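You operate a simulated robot arm through the tools that you are given. There is no shell and no other tool.

You are at the controls of a simulated robot arm. One attempt, no reset.

TASK
Raise the height gauge, draw both shims out and gauge the bare gap.
Fine: the red and the blue shim come all the way out; the gauge ends down with its reading.

Only the result counts: the job must be done as asked and must still hold three seconds after the hand-in. Knocking over, shifting, dropping, spilling or breaking anything else fails it.

THE ROBOT
A 7-joint arm with a two-finger parallel gripper, fixed in place. Base frame: the origin is at the foot of the arm, x ahead of it, y to its left, z up. Lengths are in m, angles in degrees, forces in N, time in s.
Its first joint turns from -166.0 to 166.0 degrees. Payload 3.43 kg.
The tool frame sits at the grasp point between the pads (the TCP): z along the fingers, y along the line on which they close. The tips reach 0.03 m beyond it. Largest opening 0.094 m; finger width 0.028, thickness 0.01; the body of the gripper, 0.05 by 0.096 m, starts 0.055 m behind the TCP.
Orientation is that of the tool frame in the base frame, as a unit quaternion [x, y, z, w]. With the fingers straight down and closing along the base's y, the tool's x points along the base's -x, its y along +y and its z along -z.

THE INTERFACE
- The arm moves only by the tool move_arm. Its argument "increments" is a list of rows, each a list of 7 numbers: the shift along the base's x, y, z in m, then the turn, a rotation vector about the base's x, y, z in degrees, then the gripper command, from -1 (shut) to 1 (fully open), values between in proportion. In form: [[x, y, z, wx, wy, wz, claw], ...]. A call has 1 to 20 rows; each row is the pose to reach, as a shift and turn from the pose commanded when the call began. A row lasts 0.2 s, in which the tool goes at most 0.05 m and 8.6 degrees; a call with a longer step from one row to the next is refused whole, and so is a gripper value outside its range. Where a pose cannot be reached the arm comes as near as it can. A force on the tool above 60 N (or 10 N above the force at the start of the call, whichever is more), or a blocked arm, ends the call early, and 0.2 s more pass. The fingers move at their own pace (about 0.045 m/s each) and stop on an object; they squeeze with about 27 N. The grip force told is the motor's: it shows also when the fingers shut on nothing. Time passes only in rows, and 0.2 s behind the last, so rows that repeat a pose let the fingers close. The reply holds the time, the measured pose of the TCP, the force on the tool along the base axes, the opening and the grip force, in the units named above and with some noise, with the torque about the TCP (base axes, N m) and any sound that the robot's microphone picked up.
- Cameras (640 x 400 px; columns grow to the right, rows downward): "scene" is fixed at [0.4008, 0.6506, 1.4689]; the picture's right is [-0.95, 0.31, 0.00], its down [0.25, 0.77, -0.58] and it looks along [-0.18, -0.55, -0.81] (base axes); focal length 214 px, centre (320, 200). "wrist" rides on the gripper at [0.076, 0.014, -0.102] in the tool frame; the picture's right is [-0.18, 0.98, 0.00], its down [-0.75, -0.14, -0.64] and it looks along [-0.63, -0.12, 0.77] (tool axes); focal length 243 px, centre (320, 200). There is no depth. A picture from a camera that has moved, and an enlarged one, comes with that camera's place and axes in the base frame and with its lens.
- camera(camera): a new picture of that camera. No time passes.
- move_column(by): slides the trunk up (or, below 0, down) by that many m; the arm rides with it, the base frame stays. It gives what a move gives, with no picture.
- close_up(camera, box): a new picture of the part [left, top, right, bottom] of that camera's present view, enlarged. No time passes.
- finish_job(): hands the job in; it is judged then, once.

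Places have to be worked out from the pictures, the camera data and where the tool is seen. Open the gripper and draw the arm clear of the work before you hand the job in, unless the task says otherwise.

The tools are called as name(argument=value, ...) on one line, values as JSON. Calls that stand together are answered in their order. move_arm: Moves the arm, as the interface text tells. Its arguments: {"type":"object","properties":{"increments":{"type":"array"}},"required":["increments"]} The other tools are called the same way: move_column (by) slides the trunk up or down; camera (camera) takes a picture; close_up (camera, box) takes an enlarged picture of a part of a camera's view; finish_job () hands the job in.

At the start:

```text
clock: 0.0
tool_pos: [0.2226, 0.4511, 1.2323]
tcp_rot: [0.0, 1.0, -0.001, -0.001]
force: [0.8, 0.4, 0.1]
moment: [-0.04, -0.01, 0.02]
gripper_width: 0.094
grip_force: 0.0
trunk travel left (down, up): [-0.375, 0.115]
```

scene: 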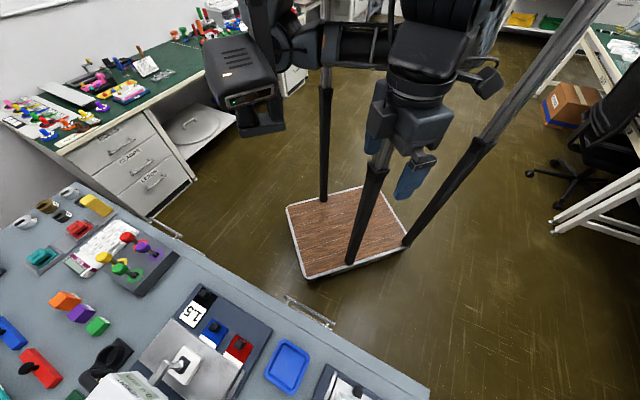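
wrist: 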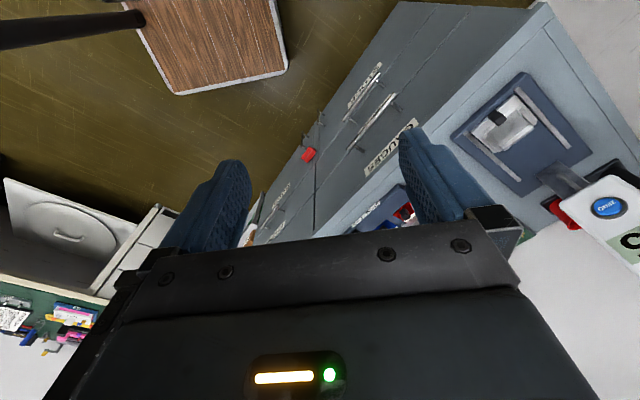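

I begin by enlarging the part of the bench where the gauge and shims appear to be, before moving anything.

close_up(camera="scene", box=[80, 270, 320, 400])

close_up(camera="wrist", box=[400, 50, 640, 270])

close_up(camera="scene", box=[0, 180, 440, 400])

```text
2.67 times, centred on (200, 335) of scene
camera zoom: at [0.4008, 0.6506, 1.4689], right [-0.95, 0.31, 0.0], down [0.25, 0.77, -0.58], along [-0.18, -0.55, -0.81], focal length 572 px, centre (640, -160)
```

zoom: 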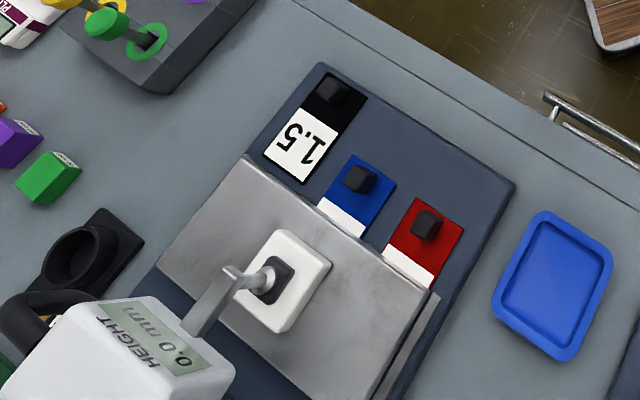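

```text
1.82 times, centred on (520, 160) of wrist
camera zoom: at [0.1453, 0.4655, 1.3358], right [0.18, 0.98, 0.0], down [0.75, -0.14, 0.64], along [0.63, -0.12, -0.77], focal length 441 px, centre (-44, 273)
```

zoom: 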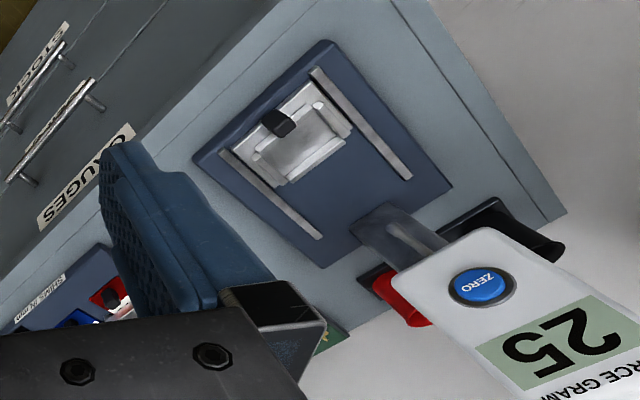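

```text
1.45 times, centred on (220, 290) of scene
camera zoom: at [0.4008, 0.6506, 1.4689], right [-0.95, 0.31, 0.0], down [0.25, 0.77, -0.58], along [-0.18, -0.55, -0.81], focal length 312 px, centre (466, 69)
```

zoom: 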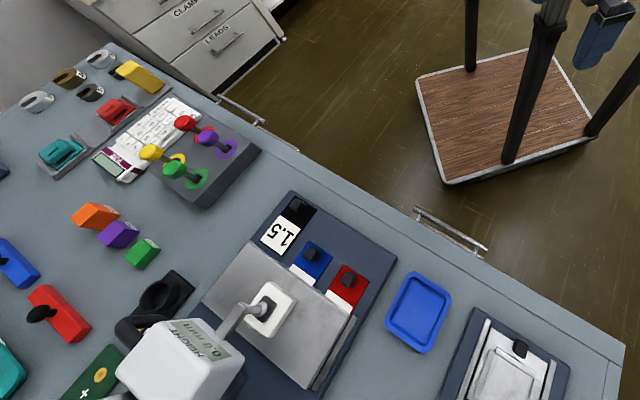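

The fixture with the steel plate, black/blue/red shims sits around (0.6, 0.55), the bench top near z≈0.9, and its draw direction points back toward the robot at about 45°. I'll swing the tool to yaw 45° at a safe height to look at it with the wrist camera.

move_arm(increments=[[0.03, -0.007, 0, 0, 0, 7.5, 1], [0.06, -0.014, 0, 0, 0, 15, 1], [0.09, -0.021, 0, 0, 0, 22.5, 1], [0.12, -0.028, 0, 0, 0, 30, 1], [0.15, -0.035, 0, 0, 0, 37.5, 1], [0.18, -0.042, 0, 0, 0, 45, 1], [0.18, -0.042, 0, 0, 0, 45, 1]])

camera(camera="wrist")

camera(camera="scene")

```text
clock: 0.9
tool_pos: [0.2358, 0.4329, 1.2332]
tcp_rot: [-0.303, 0.953, -0.007, 0.005]
force: [-0.2, -0.4, 0.2]
moment: [-0.02, 0.02, 0.01]
gripper_width: 0.094
grip_force: 0.1
trunk travel left (down, up): [-0.375, 0.115]
stopped in row 4: the arm was blocked; the commanded pose is now the measured one
```

```text
taken
camera wrist: at [0.1635, 0.4027, 1.337], right [-0.42, 0.91, -0.01], down [0.69, 0.33, 0.65], along [0.59, 0.26, -0.76], focal length 243 px, centre (320, 200)
```

wrist: 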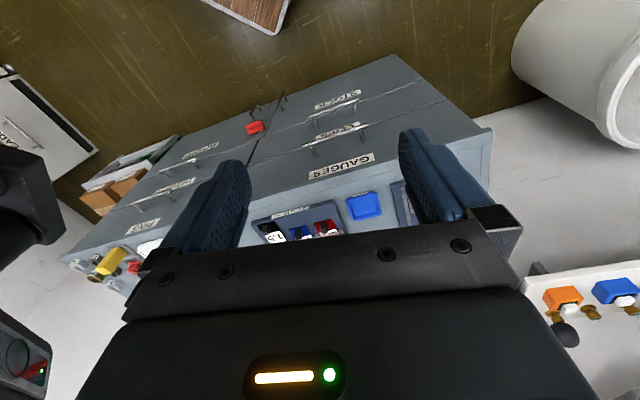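

```text
taken
```

scene: 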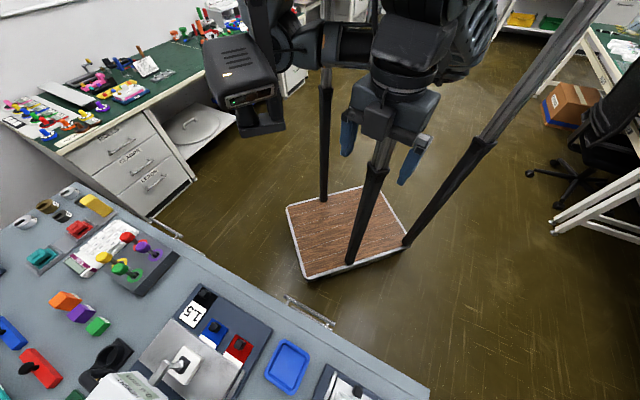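

The arm stopped as "blocked" with yaw at about 35° but little translation, with no contact force. I'll try translating outward slowly on its own.

move_arm(increments=[[0.02, 0.0, 0, 0, 0, 0, 1], [0.04, 0.0, 0, 0, 0, 0, 1], [0.06, 0.0, 0, 0, 0, 0, 1], [0.08, 0.0, 0, 0, 0, 0, 1], [0.08, 0.0, 0, 0, 0, 0, 1]])

```text
clock: 1.8
tool_pos: [0.2358, 0.4323, 1.2339]
tcp_rot: [-0.386, 0.923, -0.009, 0.006]
force: [-0.5, -1.3, -0.1]
moment: [-0.03, 0.0, -0.01]
gripper_width: 0.0941
grip_force: 0.1
trunk travel left (down, up): [-0.375, 0.115]
stopped in row 4: the arm was blocked; the commanded pose is now the measured one
```

No translation came through although the force is near zero, so I need to see what holds the arm back; I'll enlarge the robot in the scene view.

close_up(camera="scene", box=[180, 0, 520, 212])

camera(camera="wrist")

```text
1.88 times, centred on (350, 106) of scene
camera zoom: at [0.4008, 0.6506, 1.4689], right [-0.95, 0.31, 0.0], down [0.25, 0.77, -0.58], along [-0.18, -0.55, -0.81], focal length 404 px, centre (264, 377)
```

zoom: 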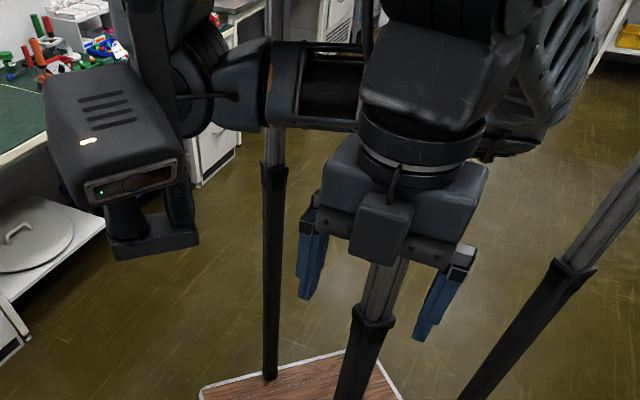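

```text
taken
camera wrist: at [0.1703, 0.3899, 1.3381], right [-0.57, 0.82, -0.02], down [0.62, 0.44, 0.65], along [0.54, 0.36, -0.76], focal length 243 px, centre (320, 200)
```

wrist: 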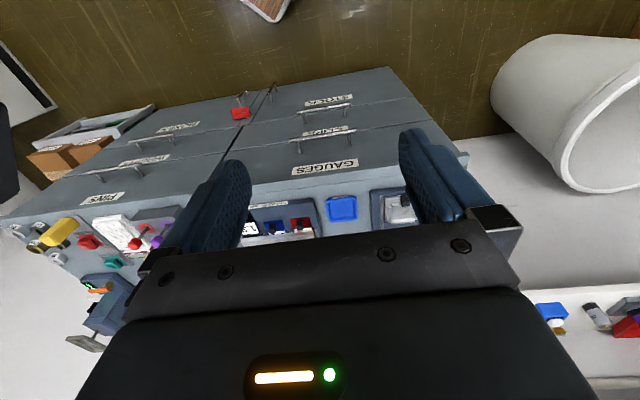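

The view doesn't show an obvious collision, so I'll test small motions in other directions, first radially outward along the present azimuth in small steps.

move_arm(increments=[[0.005, 0.009, 0, 0, 0, 0, 1], [0.01, 0.018, 0, 0, 0, 0, 1], [0.015, 0.027, 0, 0, 0, 0, 1], [0.02, 0.036, 0, 0, 0, 0, 1], [0.02, 0.036, 0, 0, 0, 0, 1]])

```text
clock: 3.2
tool_pos: [0.2131, 0.4609, 1.2346]
tcp_rot: [-0.425, 0.905, -0.008, 0.007]
force: [-0.6, 0.2, 0.2]
moment: [-0.01, -0.01, -0.04]
gripper_width: 0.0941
grip_force: 0.1
trunk travel left (down, up): [-0.375, 0.115]
stopped in row 5: the arm was blocked; the commanded pose is now the measured one
```

The tool slid sideways instead (azimuth grew), so something resists outward/clockwise motion. I'll test a small vertical move.

move_arm(increments=[[0, 0, 0.02, 0, 0, 0, 1], [0, 0, 0.04, 0, 0, 0, 1], [0, 0, 0.06, 0, 0, 0, 1], [0, 0, 0.06, 0, 0, 0, 1]])

close_up(camera="scene", box=[180, 0, 520, 212])

```text
clock: 4.2
tool_pos: [0.2137, 0.4597, 1.2935]
tcp_rot: [-0.427, 0.904, -0.009, 0.007]
force: [-0.5, 0.3, -0.3]
moment: [0.02, -0.03, 0.03]
gripper_width: 0.0939
grip_force: 0.0
trunk travel left (down, up): [-0.375, 0.115]
```

```text
1.88 times, centred on (350, 106) of scene
camera zoom: at [0.4008, 0.6506, 1.4689], right [-0.95, 0.31, 0.0], down [0.25, 0.77, -0.58], along [-0.18, -0.55, -0.81], focal length 404 px, centre (264, 377)
```

zoom: 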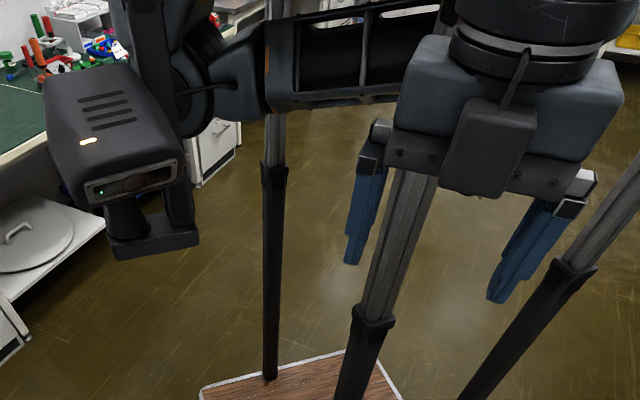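

Vertical motion works freely. I'll now try small moves in +y and see how the arm responds at this height.

move_arm(increments=[[0, 0.01, 0, 0, 0, 0, 1], [0, 0.02, 0, 0, 0, 0, 1], [0, 0.03, 0, 0, 0, 0, 1], [0, 0.04, 0, 0, 0, 0, 1], [0, 0.05, 0, 0, 0, 0, 1], [0, 0.05, 0, 0, 0, 0, 1]])

camera(camera="scene")

camera(camera="wrist")

```text
clock: 5.8
tool_pos: [0.1682, 0.501, 1.2934]
tcp_rot: [-0.466, 0.885, -0.008, 0.01]
force: [0.6, 0.6, 0.7]
moment: [-0.01, -0.02, 0.02]
gripper_width: 0.094
grip_force: 0.1
trunk travel left (down, up): [-0.375, 0.115]
stopped in row 6: the arm was blocked; the commanded pose is now the measured one
```

```text
taken
```

scene: 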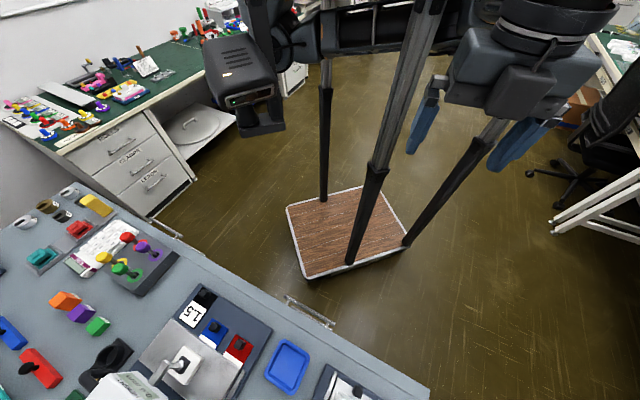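

```text
taken
camera wrist: at [0.1095, 0.4467, 1.3963], right [-0.71, 0.71, -0.02], down [0.53, 0.55, 0.65], along [0.47, 0.45, -0.76], focal length 243 px, centre (320, 200)
```

wrist: 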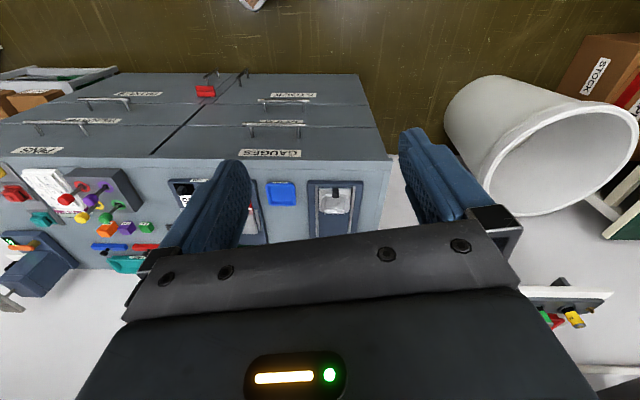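

The arm slid again toward -x. In this picture a vertical post appears in front of the forearm, so a link may be pressing on a frame post; let me look closer.

close_up(camera="scene", box=[200, 0, 520, 200])

close_up(camera="scene", box=[380, 0, 640, 162])

```text
2.00 times, centred on (360, 100) of scene
camera zoom: at [0.4008, 0.6506, 1.4689], right [-0.95, 0.31, 0.0], down [0.25, 0.77, -0.58], along [-0.18, -0.55, -0.81], focal length 429 px, centre (240, 400)
```

zoom: 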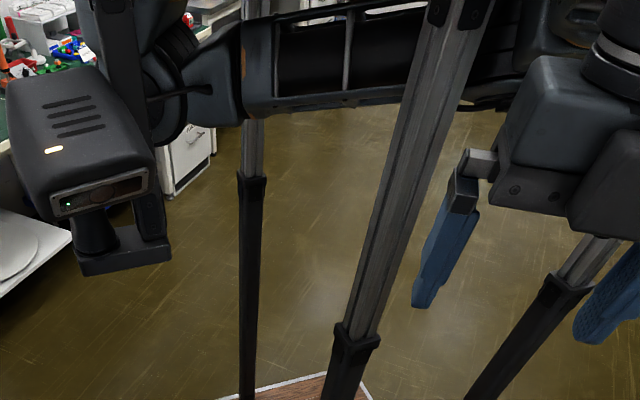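

```text
2.46 times, centred on (510, 81) of scene
camera zoom: at [0.4008, 0.6506, 1.4689], right [-0.95, 0.31, 0.0], down [0.25, 0.77, -0.58], along [-0.18, -0.55, -0.81], focal length 528 px, centre (-148, 493)
```

zoom: 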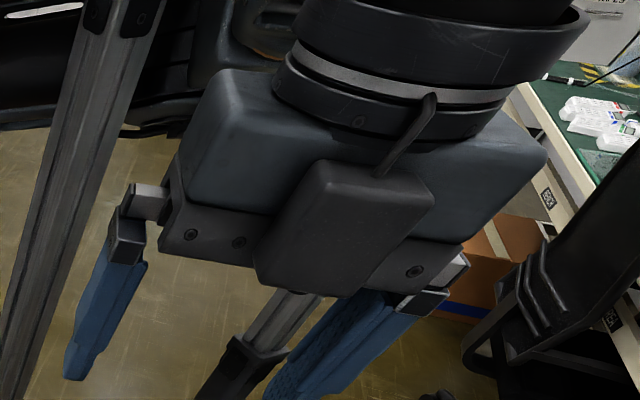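

Beam and box near (0.36, 0.27, 1.2) haven't moved with the tool, so I need to understand what surrounds the arm. I'll turn the hand back in yaw (pure rotation) to look toward the robot's own structure.

move_arm(increments=[[0, 0, 0, 0, 0, -8, 1], [0, 0, 0, 0, 0, -16, 1], [0, 0, 0, 0, 0, -24, 1], [0, 0, 0, 0, 0, -32, 1], [0, 0, 0, 0, 0, -40, 1], [0, 0, 0, 0, 0, -48, 1], [0, 0, 0, 0, 0, -56, 1], [0, 0, 0, 0, 0, -64, 1], [0, 0, 0, 0, 0, -72, 1], [0, 0, 0, 0, 0, -80, 1]])

camera(camera="wrist")

camera(camera="scene")

```text
clock: 8.0
tool_pos: [0.1649, 0.4997, 1.2908]
tcp_rot: [0.211, 0.977, -0.013, 0.003]
force: [0.2, -0.3, -0.1]
moment: [0.06, 0.0, -0.02]
gripper_width: 0.0942
grip_force: 0.0
trunk travel left (down, up): [-0.375, 0.115]
```

```text
taken
camera wrist: at [0.1009, 0.5475, 1.3934], right [0.57, 0.82, -0.02], down [0.63, -0.42, 0.65], along [0.53, -0.39, -0.76], focal length 243 px, centre (320, 200)
```

wrist: 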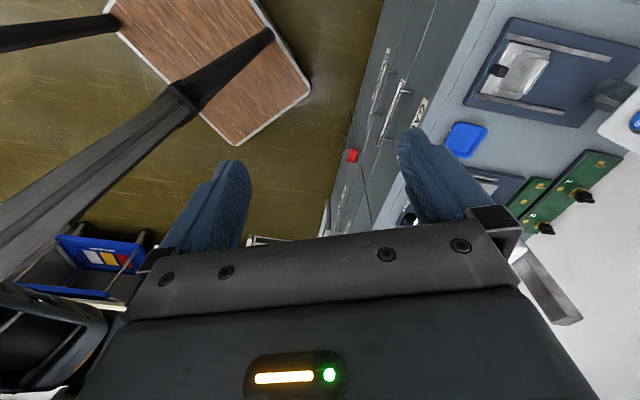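

```text
taken
```

scene: 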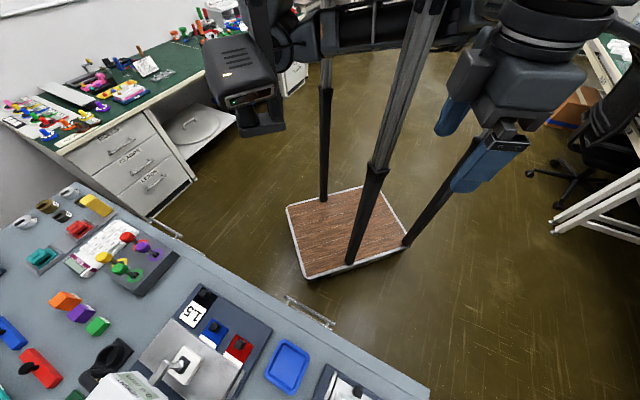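

Pole 2 now shows at left with a dark windowed link beyond it. I rotate a bit further to see the rest of the arm structure.

move_arm(increments=[[0, 0, 0, 0, 0, -8, 1], [0, 0, 0, 0, 0, -16, 1], [0, 0, 0, 0, 0, -24, 1], [0, 0, 0, 0, 0, -32, 1], [0, 0, 0, 0, 0, -40, 1], [0, 0, 0, 0, 0, -48, 1]])

camera(camera="wrist")

```text
clock: 9.4
tool_pos: [0.1661, 0.4995, 1.2905]
tcp_rot: [0.59, 0.807, -0.013, -0.002]
force: [0.3, -0.3, -0.9]
moment: [-0.02, -0.02, 0.02]
gripper_width: 0.094
grip_force: 0.1
trunk travel left (down, up): [-0.375, 0.115]
```

```text
taken
camera wrist: at [0.1568, 0.5793, 1.3927], right [0.99, 0.12, -0.02], down [0.1, -0.75, 0.65], along [0.07, -0.65, -0.76], focal length 243 px, centre (320, 200)
```

wrist: 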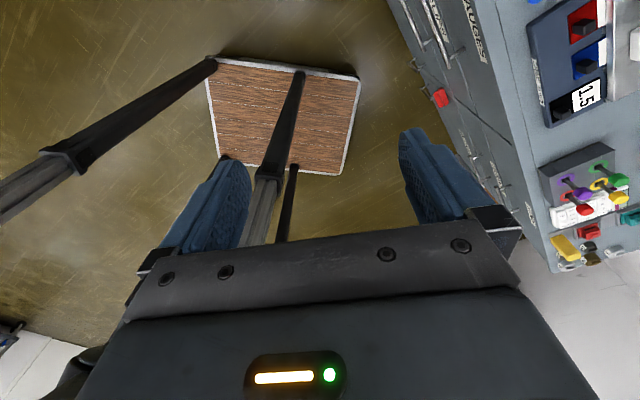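

The picture shows the arm leaving the hand toward -x, with pole 2 between hand and the rest. I'll tilt the hand about x to raise the camera's view and see the links themselves.

move_arm(increments=[[0, 0, 0, -7, 0, 0, 1], [0, 0, 0, -14, 0, 0, 1], [0, 0, 0, -21, 0, 0, 1], [0, 0, 0, -28, 0, 0, 1], [0, 0, 0, -35, 0, 0, 1], [0, 0, 0, -35, 0, 0, 1]])

camera(camera="wrist")

camera(camera="scene")

```text
clock: 10.2
tool_pos: [0.127, 0.4873, 1.2225]
tcp_rot: [0.555, 0.803, -0.125, 0.178]
force: [-1.1, 0.1, -0.1]
moment: [-0.01, -0.03, 0.01]
gripper_width: 0.094
grip_force: 0.1
trunk travel left (down, up): [-0.375, 0.115]
stopped in row 3: the arm was blocked; the commanded pose is now the measured one
```

```text
taken
camera wrist: at [0.1016, 0.599, 1.2835], right [0.98, 0.19, 0.08], down [0.01, -0.43, 0.9], along [0.2, -0.88, -0.42], focal length 243 px, centre (320, 200)
```

wrist: 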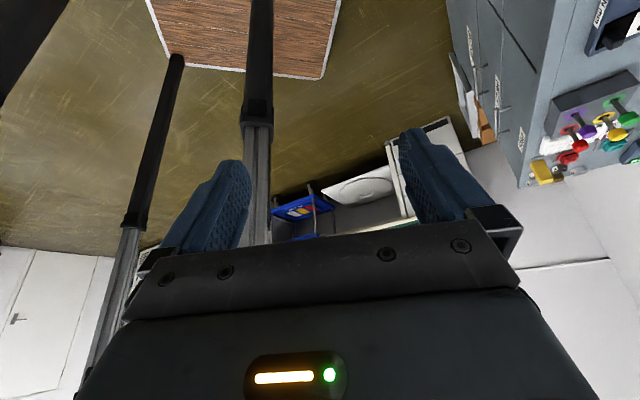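

```text
taken
```

scene: 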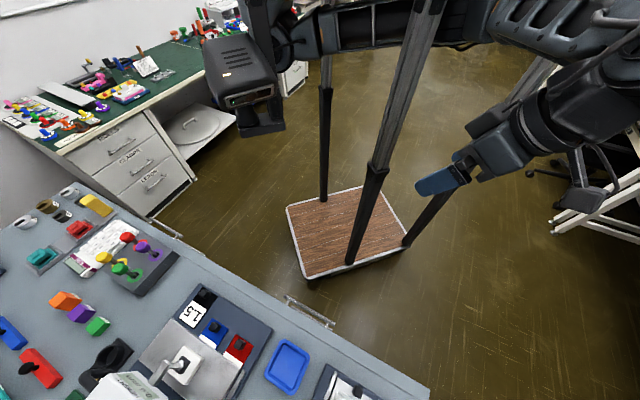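

The hand is outside the frame with the forearm passing behind pole 2, so outward/+x pulls jam against that pole. I'll straighten the hand and rise, since vertical motion is free, to look at the robot from above.

move_arm(increments=[[0.0, 0, 0.02, 5.9, 2.2, 0, 1], [0.0, 0, 0.04, 11.8, 4.4, 0, 1], [0.0, 0, 0.06, 17.6, 6.5, 0, 1], [0.0, 0, 0.08, 23.5, 8.7, 0, 1], [0.0, 0, 0.11, 23.5, 8.7, 0, 1], [0.0, 0, 0.14, 23.5, 8.7, 0, 1], [0.0, 0, 0.17, 23.5, 8.7, 0, 1], [0.0, 0, 0.2, 23.5, 8.7, 0, 1]])

camera(camera="wrist")

camera(camera="scene")

```text
clock: 11.7
tool_pos: [0.1279, 0.4981, 1.2911]
tcp_rot: [0.576, 0.813, 0.002, 0.089]
force: [-0.3, 0.2, -0.5]
moment: [-0.02, -0.01, 0.0]
gripper_width: 0.0937
grip_force: 0.0
trunk travel left (down, up): [-0.375, 0.115]
stopped in row 7: the arm was blocked; the commanded pose is now the measured one
```

```text
taken
camera wrist: at [0.1022, 0.5847, 1.3833], right [0.98, 0.16, 0.13], down [0.01, -0.69, 0.72], along [0.2, -0.71, -0.68], focal length 243 px, centre (320, 200)
```

wrist: 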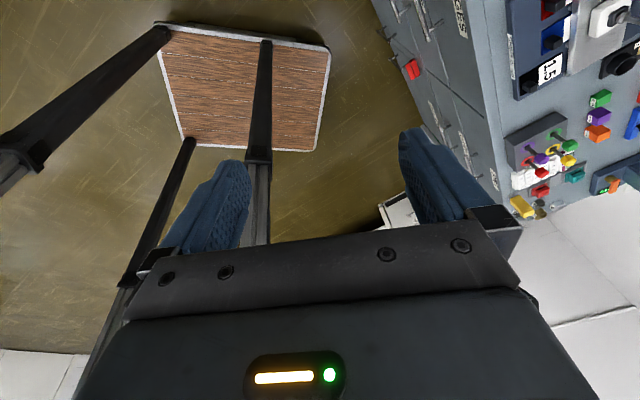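

```text
taken
```

scene: 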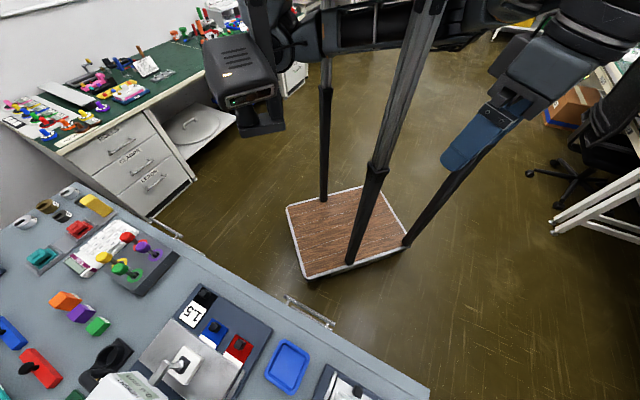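

Upward motion stops at z≈1.29. To tell which of the dark parts belong to the arm and which are fixed, I'll take the same close-up of the structure now and after a small sideways move.

close_up(camera="scene", box=[200, 0, 360, 100])

close_up(camera="scene", box=[350, 0, 640, 180])

```text
4.00 times, centred on (280, 50) of scene
camera zoom: at [0.4008, 0.6506, 1.4689], right [-0.95, 0.31, 0.0], down [0.25, 0.77, -0.58], along [-0.18, -0.55, -0.81], focal length 858 px, centre (480, 800)
```

zoom: 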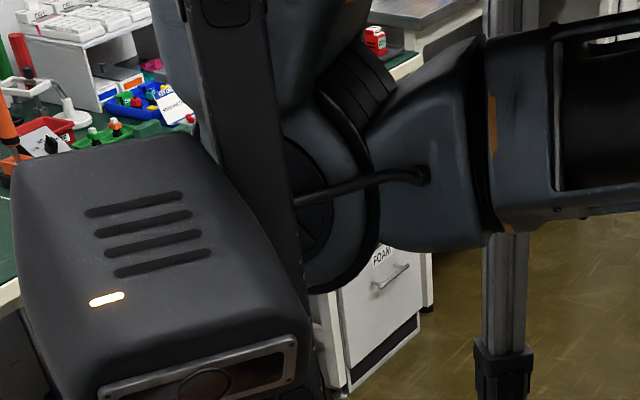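

```text
2.21 times, centred on (495, 90) of scene
camera zoom: at [0.4008, 0.6506, 1.4689], right [-0.95, 0.31, 0.0], down [0.25, 0.77, -0.58], along [-0.18, -0.55, -0.81], focal length 473 px, centre (-66, 443)
```

zoom: 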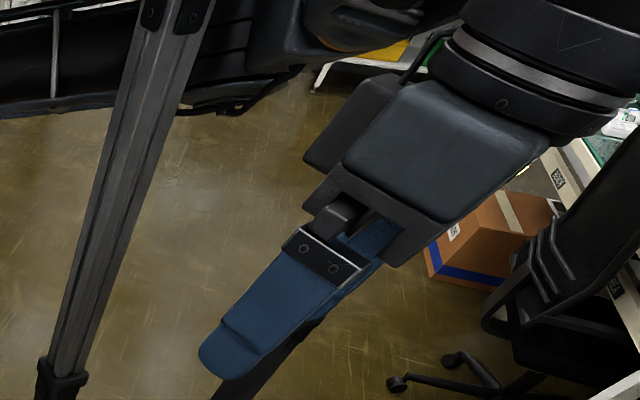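

The close-up makes it clear: a camera box hangs on a fixed bar in front of the arm's joint, and the windowed link runs from about (0.22, 0.11, 1.28) toward -x behind pole 2. I'll tilt the hand about its wrist (fingers swinging inward) to look horizontally at that structure.

move_arm(increments=[[0, -0.026, 0.002, -7, 0, 0, 1], [0, -0.051, 0.007, -14, 0, 0, 1], [0, -0.076, 0.014, -21, 0, 0, 1], [0, -0.1, 0.022, -28, 0, 0, 1], [0, -0.122, 0.034, -35, 0, 0, 1], [0, -0.122, 0.034, -35, 0, 0, 1]])

camera(camera="wrist")

camera(camera="scene")

```text
clock: 12.4
tool_pos: [0.1386, 0.4333, 1.2351]
tcp_rot: [0.566, 0.77, -0.122, 0.267]
force: [0.1, -0.4, -0.7]
moment: [-0.01, -0.03, 0.02]
gripper_width: 0.0939
grip_force: 0.0
trunk travel left (down, up): [-0.375, 0.115]
stopped in row 3: the arm was blocked; the commanded pose is now the measured one
```

```text
taken
camera wrist: at [0.1076, 0.5515, 1.2814], right [0.96, 0.17, 0.21], down [-0.15, -0.34, 0.93], along [0.24, -0.92, -0.3], focal length 243 px, centre (320, 200)
```

wrist: 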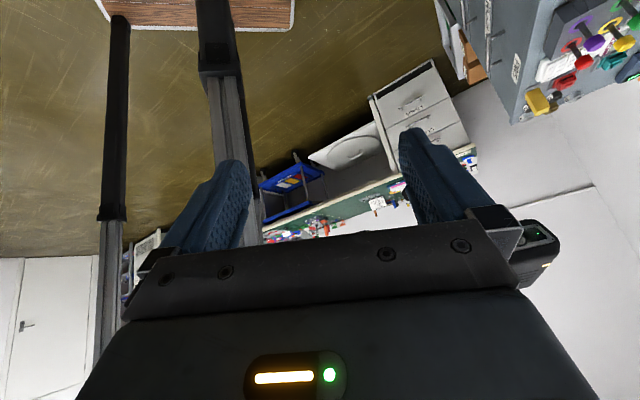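

```text
taken
```

scene: 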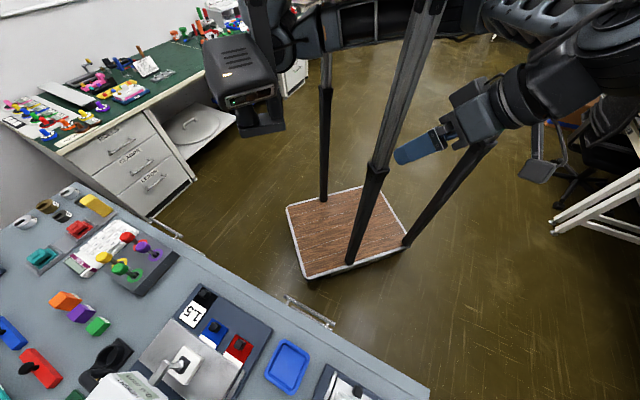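

Tilting is also limited. Let me look closely at the arm's chain in this pose to understand the joints.

close_up(camera="scene", box=[380, 0, 640, 162])

close_up(camera="scene", box=[260, 0, 480, 138])

```text
2.46 times, centred on (510, 81) of scene
camera zoom: at [0.4008, 0.6506, 1.4689], right [-0.95, 0.31, 0.0], down [0.25, 0.77, -0.58], along [-0.18, -0.55, -0.81], focal length 528 px, centre (-148, 493)
```

zoom: 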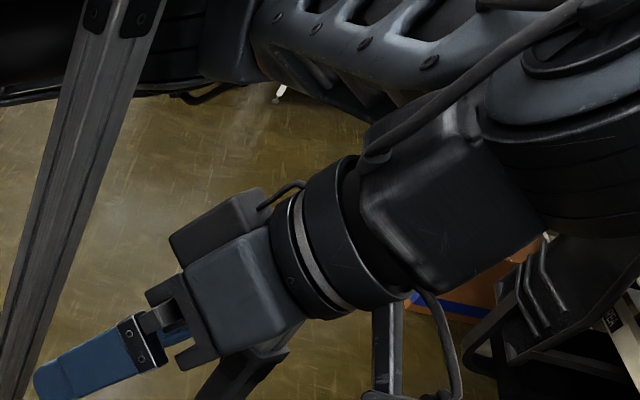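

```text
2.90 times, centred on (370, 69) of scene
camera zoom: at [0.4008, 0.6506, 1.4689], right [-0.95, 0.31, 0.0], down [0.25, 0.77, -0.58], along [-0.18, -0.55, -0.81], focal length 622 px, centre (175, 580)
```

zoom: 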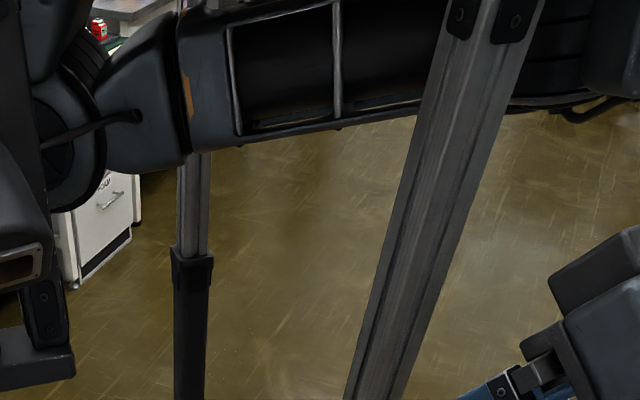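

The chain is now readable: the hand's link runs to a joint behind pole 2, and that link to a shoulder near (0.31, 0.11, 1.29) — so the arm is folded back behind the post and must be freed by bringing it down and inside, then out the front. First I straighten the tool while moving toward -x and down.

move_arm(increments=[[-0.02, 0, -0.015, 6.0, 3.3, 0, 0.0], [-0.04, 0, -0.03, 11.9, 6.6, 0, -0.5], [-0.06, 0, -0.045, 17.9, 10.0, 0, -1], [-0.08, 0, -0.06, 23.8, 13.3, 0, -1], [-0.1, 0, -0.075, 29.8, 16.6, 0, -1], [-0.1, 0, -0.1, 29.8, 16.6, 0, -1], [-0.1, 0, -0.1, 29.8, 16.6, 0, -1]])

camera(camera="scene")

camera(camera="wrist")

```text
clock: 14.0
tool_pos: [0.0471, 0.4514, 1.1372]
tcp_rot: [0.593, 0.805, -0.001, 0.001]
force: [0.2, -0.1, 0.8]
moment: [0.04, 0.01, 0.01]
gripper_width: 0.0
grip_force: 28.0
out of reach, approached as far as the arm can: row 4, 5, 6, 7
trunk travel left (down, up): [-0.375, 0.115]
```

```text
taken
```

scene: 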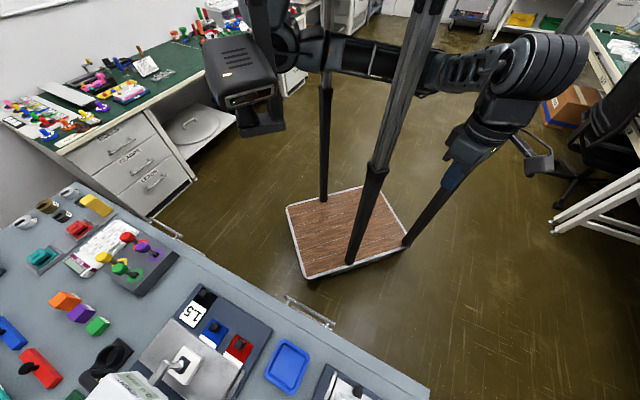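

```text
taken
camera wrist: at [0.0373, 0.5298, 1.2406], right [0.99, 0.12, 0.0], down [0.09, -0.76, 0.64], along [0.07, -0.64, -0.77], focal length 243 px, centre (320, 200)
```

wrist: 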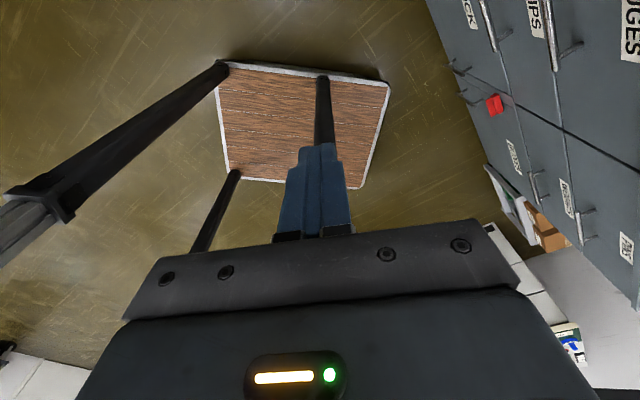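

The arm moved freely that way. Now I lower the tool while staying on the -x side of pole 2, watching how the links respond.

move_arm(increments=[[-0.01, 0, -0.04, 0, 0, 0, -1], [-0.02, -0.01, -0.08, 0, 0, 0, -1], [-0.03, -0.02, -0.12, 0, 0, 0, -1], [-0.04, -0.03, -0.16, 0, 0, 0, -1], [-0.05, -0.04, -0.2, 0, 0, 0, -1], [-0.05, -0.04, -0.2, 0, 0, 0, -1]])

camera(camera="scene")

camera(camera="wrist")

```text
clock: 15.4
tool_pos: [-0.0069, 0.4554, 0.9262]
tcp_rot: [0.593, 0.805, 0.0, 0.0]
force: [-0.3, -0.4, 0.1]
moment: [-0.02, -0.02, 0.0]
gripper_width: 0.0001
grip_force: 26.9
out of reach, approached as far as the arm can: row 1, 2, 3, 4, 5, 6
trunk travel left (down, up): [-0.375, 0.115]
```

```text
taken
```

scene: 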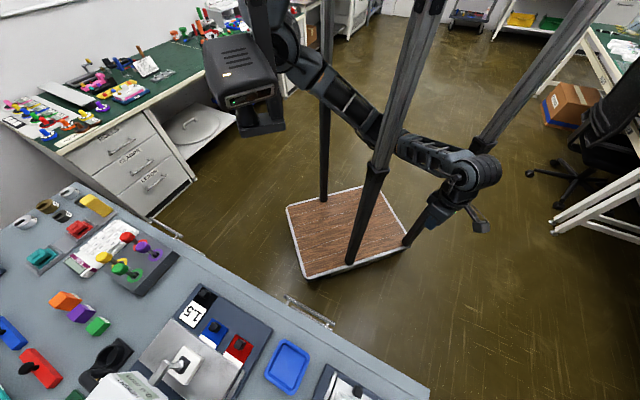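

```text
taken
camera wrist: at [-0.0167, 0.5329, 1.0308], right [0.99, 0.12, 0.0], down [0.09, -0.76, 0.64], along [0.07, -0.64, -0.77], focal length 243 px, centre (320, 200)
```

wrist: 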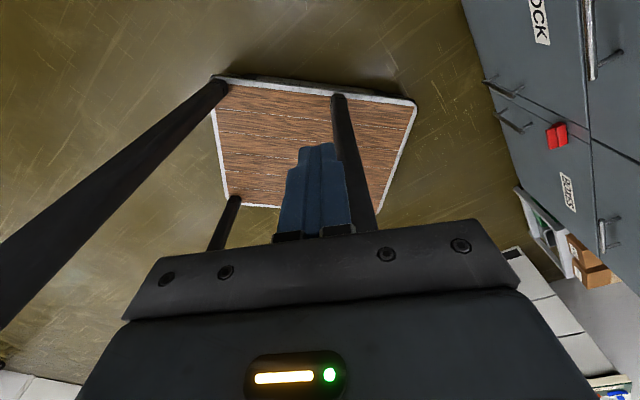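

Now the whole arm is visible. A close-up will show the joints and where they lie relative to pole 2.

close_up(camera="scene", box=[200, 0, 520, 200])

close_up(camera="scene", box=[360, 80, 520, 240])

```text
2.00 times, centred on (360, 100) of scene
camera zoom: at [0.4008, 0.6506, 1.4689], right [-0.95, 0.31, 0.0], down [0.25, 0.77, -0.58], along [-0.18, -0.55, -0.81], focal length 429 px, centre (240, 400)
```

zoom: 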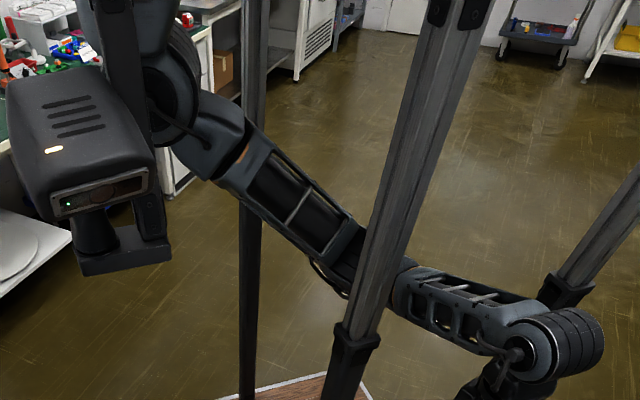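

```text
2.50 times, centred on (440, 160) of scene
camera zoom: at [0.4008, 0.6506, 1.4689], right [-0.95, 0.31, 0.0], down [0.25, 0.77, -0.58], along [-0.18, -0.55, -0.81], focal length 536 px, centre (20, 300)
```

zoom: 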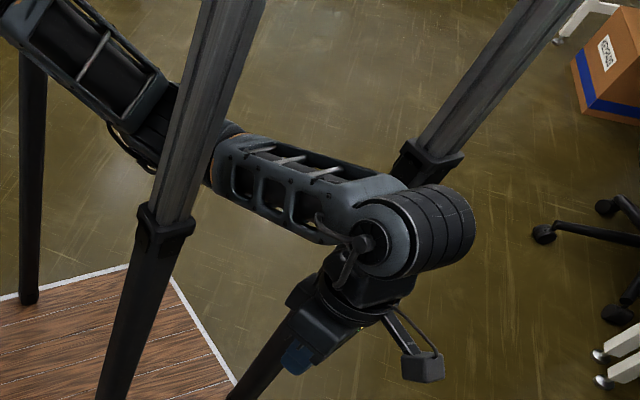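

The wrist camera side is now turned about 180° from its natural direction, which likely puts the last joint at its limit. I'll turn the yaw back by +160° in place (nearest post is 0.2 m away) and look again.

move_arm(increments=[[0, 0, 0, 0, 0, 8, -1], [0, 0, 0, 0, 0, 16, -1], [0, 0, 0, 0, 0, 24, -1], [0, 0, 0, 0, 0, 32, -1], [0, 0, 0, 0, 0, 40, -1], [0, 0, 0, 0, 0, 48, -1], [0, 0, 0, 0, 0, 56, -1], [0, 0, 0, 0, 0, 64, -1], [0, 0, 0, 0, 0, 72, -1], [0, 0, 0, 0, 0, 80, -1], [0, 0, 0, 0, 0, 88, -1], [0, 0, 0, 0, 0, 96, -1], [0, 0, 0, 0, 0, 104, -1], [0, 0, 0, 0, 0, 112, -1], [0, 0, 0, 0, 0, 120, -1], [0, 0, 0, 0, 0, 128, -1], [0, 0, 0, 0, 0, 136, -1], [0, 0, 0, 0, 0, 144, -1], [0, 0, 0, 0, 0, 152, -1]])

camera(camera="scene")

camera(camera="wrist")

```text
clock: 19.4
tool_pos: [-0.0066, 0.4537, 0.9273]
tcp_rot: [-0.64, 0.769, 0.0, 0.0]
force: [0.3, -0.3, -0.3]
moment: [-0.02, 0.04, 0.0]
gripper_width: 0.0
grip_force: 26.9
trunk travel left (down, up): [-0.375, 0.115]
```

```text
taken
```

scene: 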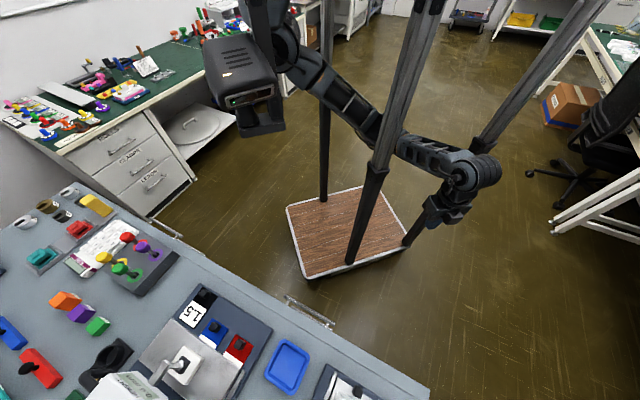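

```text
taken
camera wrist: at [-0.0353, 0.3834, 1.0304], right [-0.93, 0.36, 0.0], down [0.28, 0.71, 0.64], along [0.23, 0.6, -0.77], focal length 243 px, centre (320, 200)
```

wrist: 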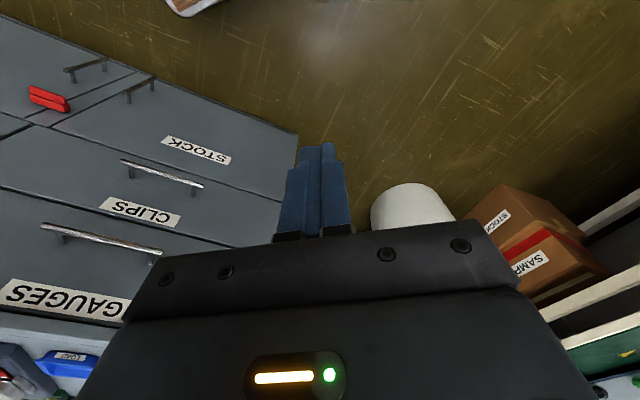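

Yaw turned freely with the arm posture unchanged. Now I test inward motion (toward -y and -x side of pole 2).

move_arm(increments=[[-0.02, -0.03, 0, 0, 0, 0, -1], [-0.04, -0.06, 0, 0, 0, 0, -1], [-0.05, -0.09, 0, 0, 0, 0, -1], [-0.05, -0.12, 0, 0, 0, 0, -1], [-0.05, -0.12, 0, 0, 0, 0, -1]])

close_up(camera="scene", box=[200, 0, 520, 240])

```text
clock: 20.6
tool_pos: [-0.0866, 0.4087, 0.8744]
tcp_rot: [-0.638, 0.77, 0.0, 0.001]
force: [-0.1, 0.0, -0.4]
moment: [-0.02, 0.03, 0.03]
gripper_width: 0.0
grip_force: 27.1
out of reach, approached as far as the arm can: row 1, 2, 3, 4, 5
trunk travel left (down, up): [-0.375, 0.115]
```

```text
1.67 times, centred on (360, 120) of scene
camera zoom: at [0.4008, 0.6506, 1.4689], right [-0.95, 0.31, 0.0], down [0.25, 0.77, -0.58], along [-0.18, -0.55, -0.81], focal length 358 px, centre (253, 333)
```

zoom: 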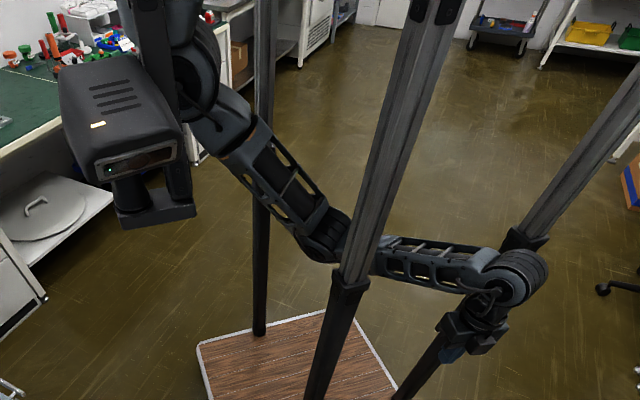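

Inward motion is limited here and the tool drifted down and -x instead, so some joint is at its stop in this posture. I'll follow the direction the arm can go: further down, with a slight inward component.

move_arm(increments=[[0.0, -0.01, -0.04, 0, 0, 0, -1], [0.0, -0.02, -0.08, 0, 0, 0, -1], [0.0, -0.03, -0.12, 0, 0, 0, -1], [0.0, -0.04, -0.16, 0, 0, 0, -1], [0.0, -0.05, -0.2, 0, 0, 0, -1], [0.0, -0.05, -0.2, 0, 0, 0, -1]])

close_up(camera="scene", box=[200, 0, 520, 280])

```text
clock: 22.2
tool_pos: [-0.136, 0.3246, 0.6883]
tcp_rot: [-0.681, 0.732, 0.02, 0.006]
force: [-0.7, -0.3, -0.6]
moment: [-0.01, 0.0, 0.0]
gripper_width: 0.0003
grip_force: 27.3
trunk travel left (down, up): [-0.375, 0.115]
stopped in row 6: the arm was blocked; the commanded pose is now the measured one
```

```text
1.43 times, centred on (360, 140) of scene
camera zoom: at [0.4008, 0.6506, 1.4689], right [-0.95, 0.31, 0.0], down [0.25, 0.77, -0.58], along [-0.18, -0.55, -0.81], focal length 306 px, centre (263, 286)
```

zoom: 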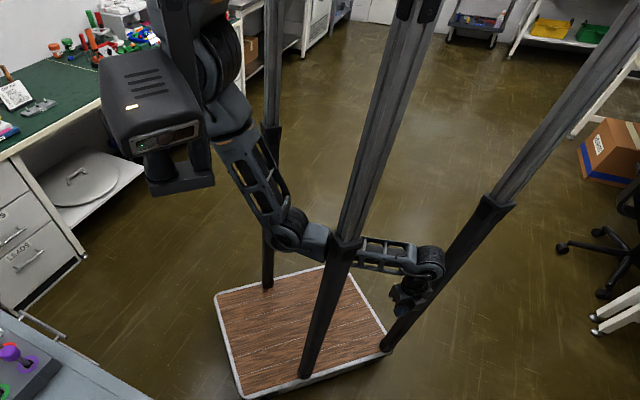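

Now the upper link points down and the elbow is visible inside the frame near (0.135, 0.08, 0.87); the forearm leans on pole 2 from the inner side. I'll move the hand inward (-y, slightly -x), turning yaw with it, to take the forearm off the post.

move_arm(increments=[[-0.01, -0.025, 0, 0, 0, 6, -1], [-0.02, -0.05, 0, 0, 0, 12, -1], [-0.03, -0.075, 0, 0, 0, 18, -1], [-0.04, -0.1, 0, 0, 0, 24, -1], [-0.05, -0.125, 0, 0, 0, 30, -1], [-0.05, -0.15, 0, 0, 0, 36, -1], [-0.05, -0.15, 0, 0, 0, 36, -1]])

close_up(camera="scene", box=[200, 0, 520, 280])

```text
clock: 23.8
tool_pos: [-0.1801, 0.178, 0.6869]
tcp_rot: [0.871, -0.49, -0.017, 0.003]
force: [-0.3, 0.2, -0.6]
moment: [-0.04, -0.02, 0.01]
gripper_width: 0.0
grip_force: 26.9
trunk travel left (down, up): [-0.375, 0.115]
```

```text
1.43 times, centred on (360, 140) of scene
camera zoom: at [0.4008, 0.6506, 1.4689], right [-0.95, 0.31, 0.0], down [0.25, 0.77, -0.58], along [-0.18, -0.55, -0.81], focal length 306 px, centre (263, 286)
```

zoom: 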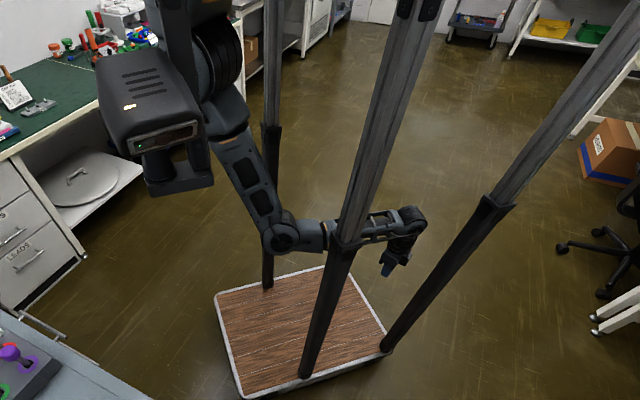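

The hand is now inside the frame and moving freely. I continue under the shoulder: toward +x and a bit lower, keeping the forearm clear of pole 2.

move_arm(increments=[[0.03, -0.015, -0.02, 0, 0, 0, -1], [0.06, -0.03, -0.04, 0, 0, 0, -1], [0.09, -0.045, -0.06, 0, 0, 0, -1], [0.12, -0.06, -0.08, 0, 0, 0, -1], [0.15, -0.075, -0.1, 0, 0, 0, -1], [0.18, -0.09, -0.12, 0, 0, 0, -1], [0.18, -0.09, -0.12, 0, 0, 0, -1]])

close_up(camera="scene", box=[200, 0, 520, 280])

```text
clock: 25.4
tool_pos: [-0.0005, 0.0876, 0.5662]
tcp_rot: [0.872, -0.49, -0.017, 0.002]
force: [0.3, -0.4, 0.0]
moment: [-0.03, -0.02, -0.01]
gripper_width: 0.0
grip_force: 27.1
trunk travel left (down, up): [-0.375, 0.115]
```

```text
1.43 times, centred on (360, 140) of scene
camera zoom: at [0.4008, 0.6506, 1.4689], right [-0.95, 0.31, 0.0], down [0.25, 0.77, -0.58], along [-0.18, -0.55, -0.81], focal length 306 px, centre (263, 286)
```

zoom: 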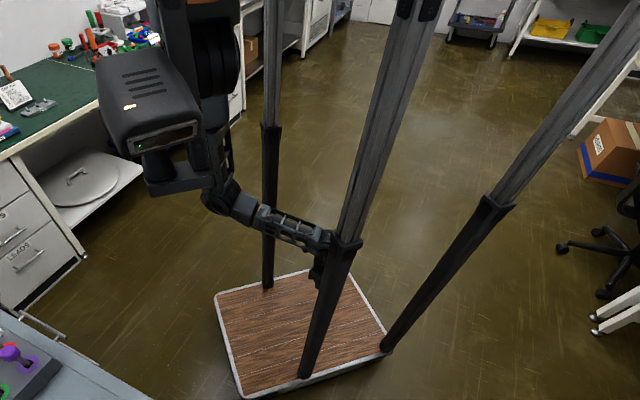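

The arm now hangs below its shoulder. I continue along the inside past pole 2 toward the front (+x), turning yaw gradually back.

move_arm(increments=[[0.03, -0.01, -0.02, 0, 0, -6, -1], [0.06, -0.02, -0.04, 0, 0, -12, -1], [0.09, -0.025, -0.05, 0, 0, -18, -1], [0.12, -0.025, -0.06, 0, 0, -24, -1], [0.15, -0.02, -0.06, 0, 0, -30, -1], [0.18, -0.01, -0.06, 0, 0, -36, -1], [0.21, 0.0, -0.06, 0, 0, -42, -1], [0.24, 0.02, -0.06, 0, 0, -48, -1], [0.24, 0.02, -0.06, 0, 0, -48, -1]])

close_up(camera="scene", box=[200, 0, 520, 280])

camera(camera="wrist")

```text
clock: 27.4
tool_pos: [0.2394, 0.1088, 0.5066]
tcp_rot: [-0.597, 0.802, 0.017, 0.005]
force: [-0.3, 0.9, -0.4]
moment: [-0.01, -0.01, 0.01]
gripper_width: 0.0
grip_force: 26.8
trunk travel left (down, up): [-0.375, 0.115]
```

```text
1.43 times, centred on (360, 140) of scene
camera zoom: at [0.4008, 0.6506, 1.4689], right [-0.95, 0.31, 0.0], down [0.25, 0.77, -0.58], along [-0.18, -0.55, -0.81], focal length 306 px, centre (263, 286)
```

zoom: 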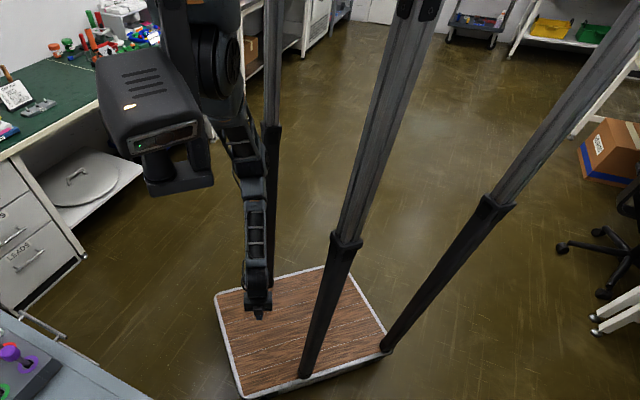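

```text
taken
camera wrist: at [0.2049, 0.0379, 0.6095], right [-0.89, 0.46, 0.03], down [0.36, 0.66, 0.66], along [0.29, 0.59, -0.75], focal length 243 px, centre (320, 200)
```

wrist: 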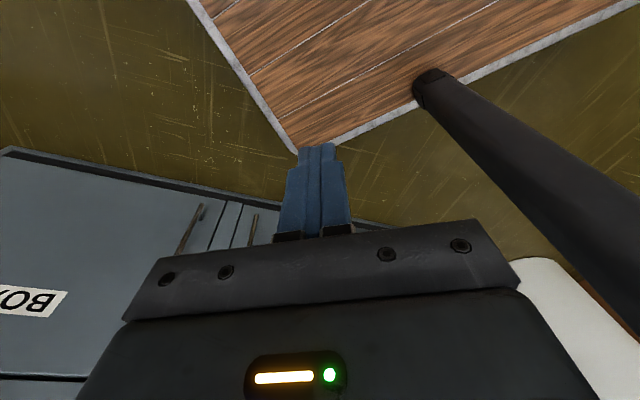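

The tool is now in front of pole 2, hanging low. I move out toward the bench front while still low, well short of the drawers (bench front lies along x+y≈0.98).

move_arm(increments=[[0.02, 0.027, 0.013, 0, 0, -3, -1], [0.04, 0.054, 0.026, 0, 0, -6, -1], [0.06, 0.081, 0.04, 0, 0, -9, -1], [0.08, 0.108, 0.053, 0, 0, -12, -1], [0.1, 0.135, 0.067, 0, 0, -15, -1], [0.12, 0.162, 0.08, 0, 0, -18, -1], [0.14, 0.19, 0.093, 0, 0, -21, -1], [0.14, 0.19, 0.093, 0, 0, -21, -1]])

camera(camera="scene")

camera(camera="wrist")

```text
clock: 29.2
tool_pos: [0.3808, 0.3003, 0.6]
tcp_rot: [-0.44, 0.898, 0.015, 0.006]
force: [0.0, 0.5, -0.3]
moment: [-0.01, 0.03, 0.02]
gripper_width: 0.0001
grip_force: 27.2
trunk travel left (down, up): [-0.375, 0.115]
```

```text
taken
```

scene: 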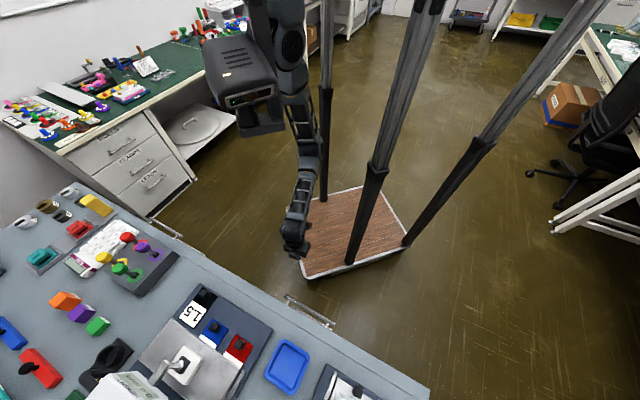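

```text
taken
camera wrist: at [0.3225, 0.2456, 0.7016], right [-0.66, 0.75, 0.03], down [0.57, 0.49, 0.66], along [0.48, 0.45, -0.75], focal length 243 px, centre (320, 200)
```

wrist: 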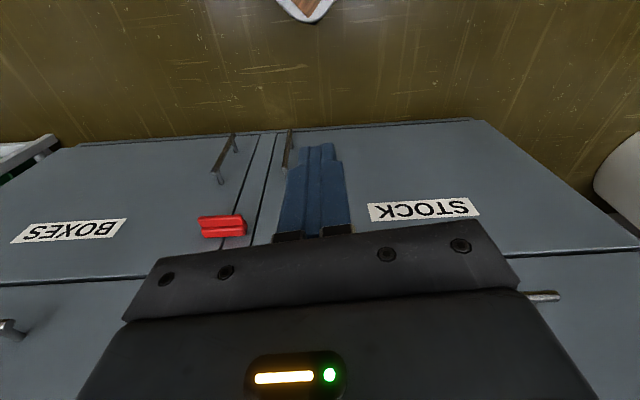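

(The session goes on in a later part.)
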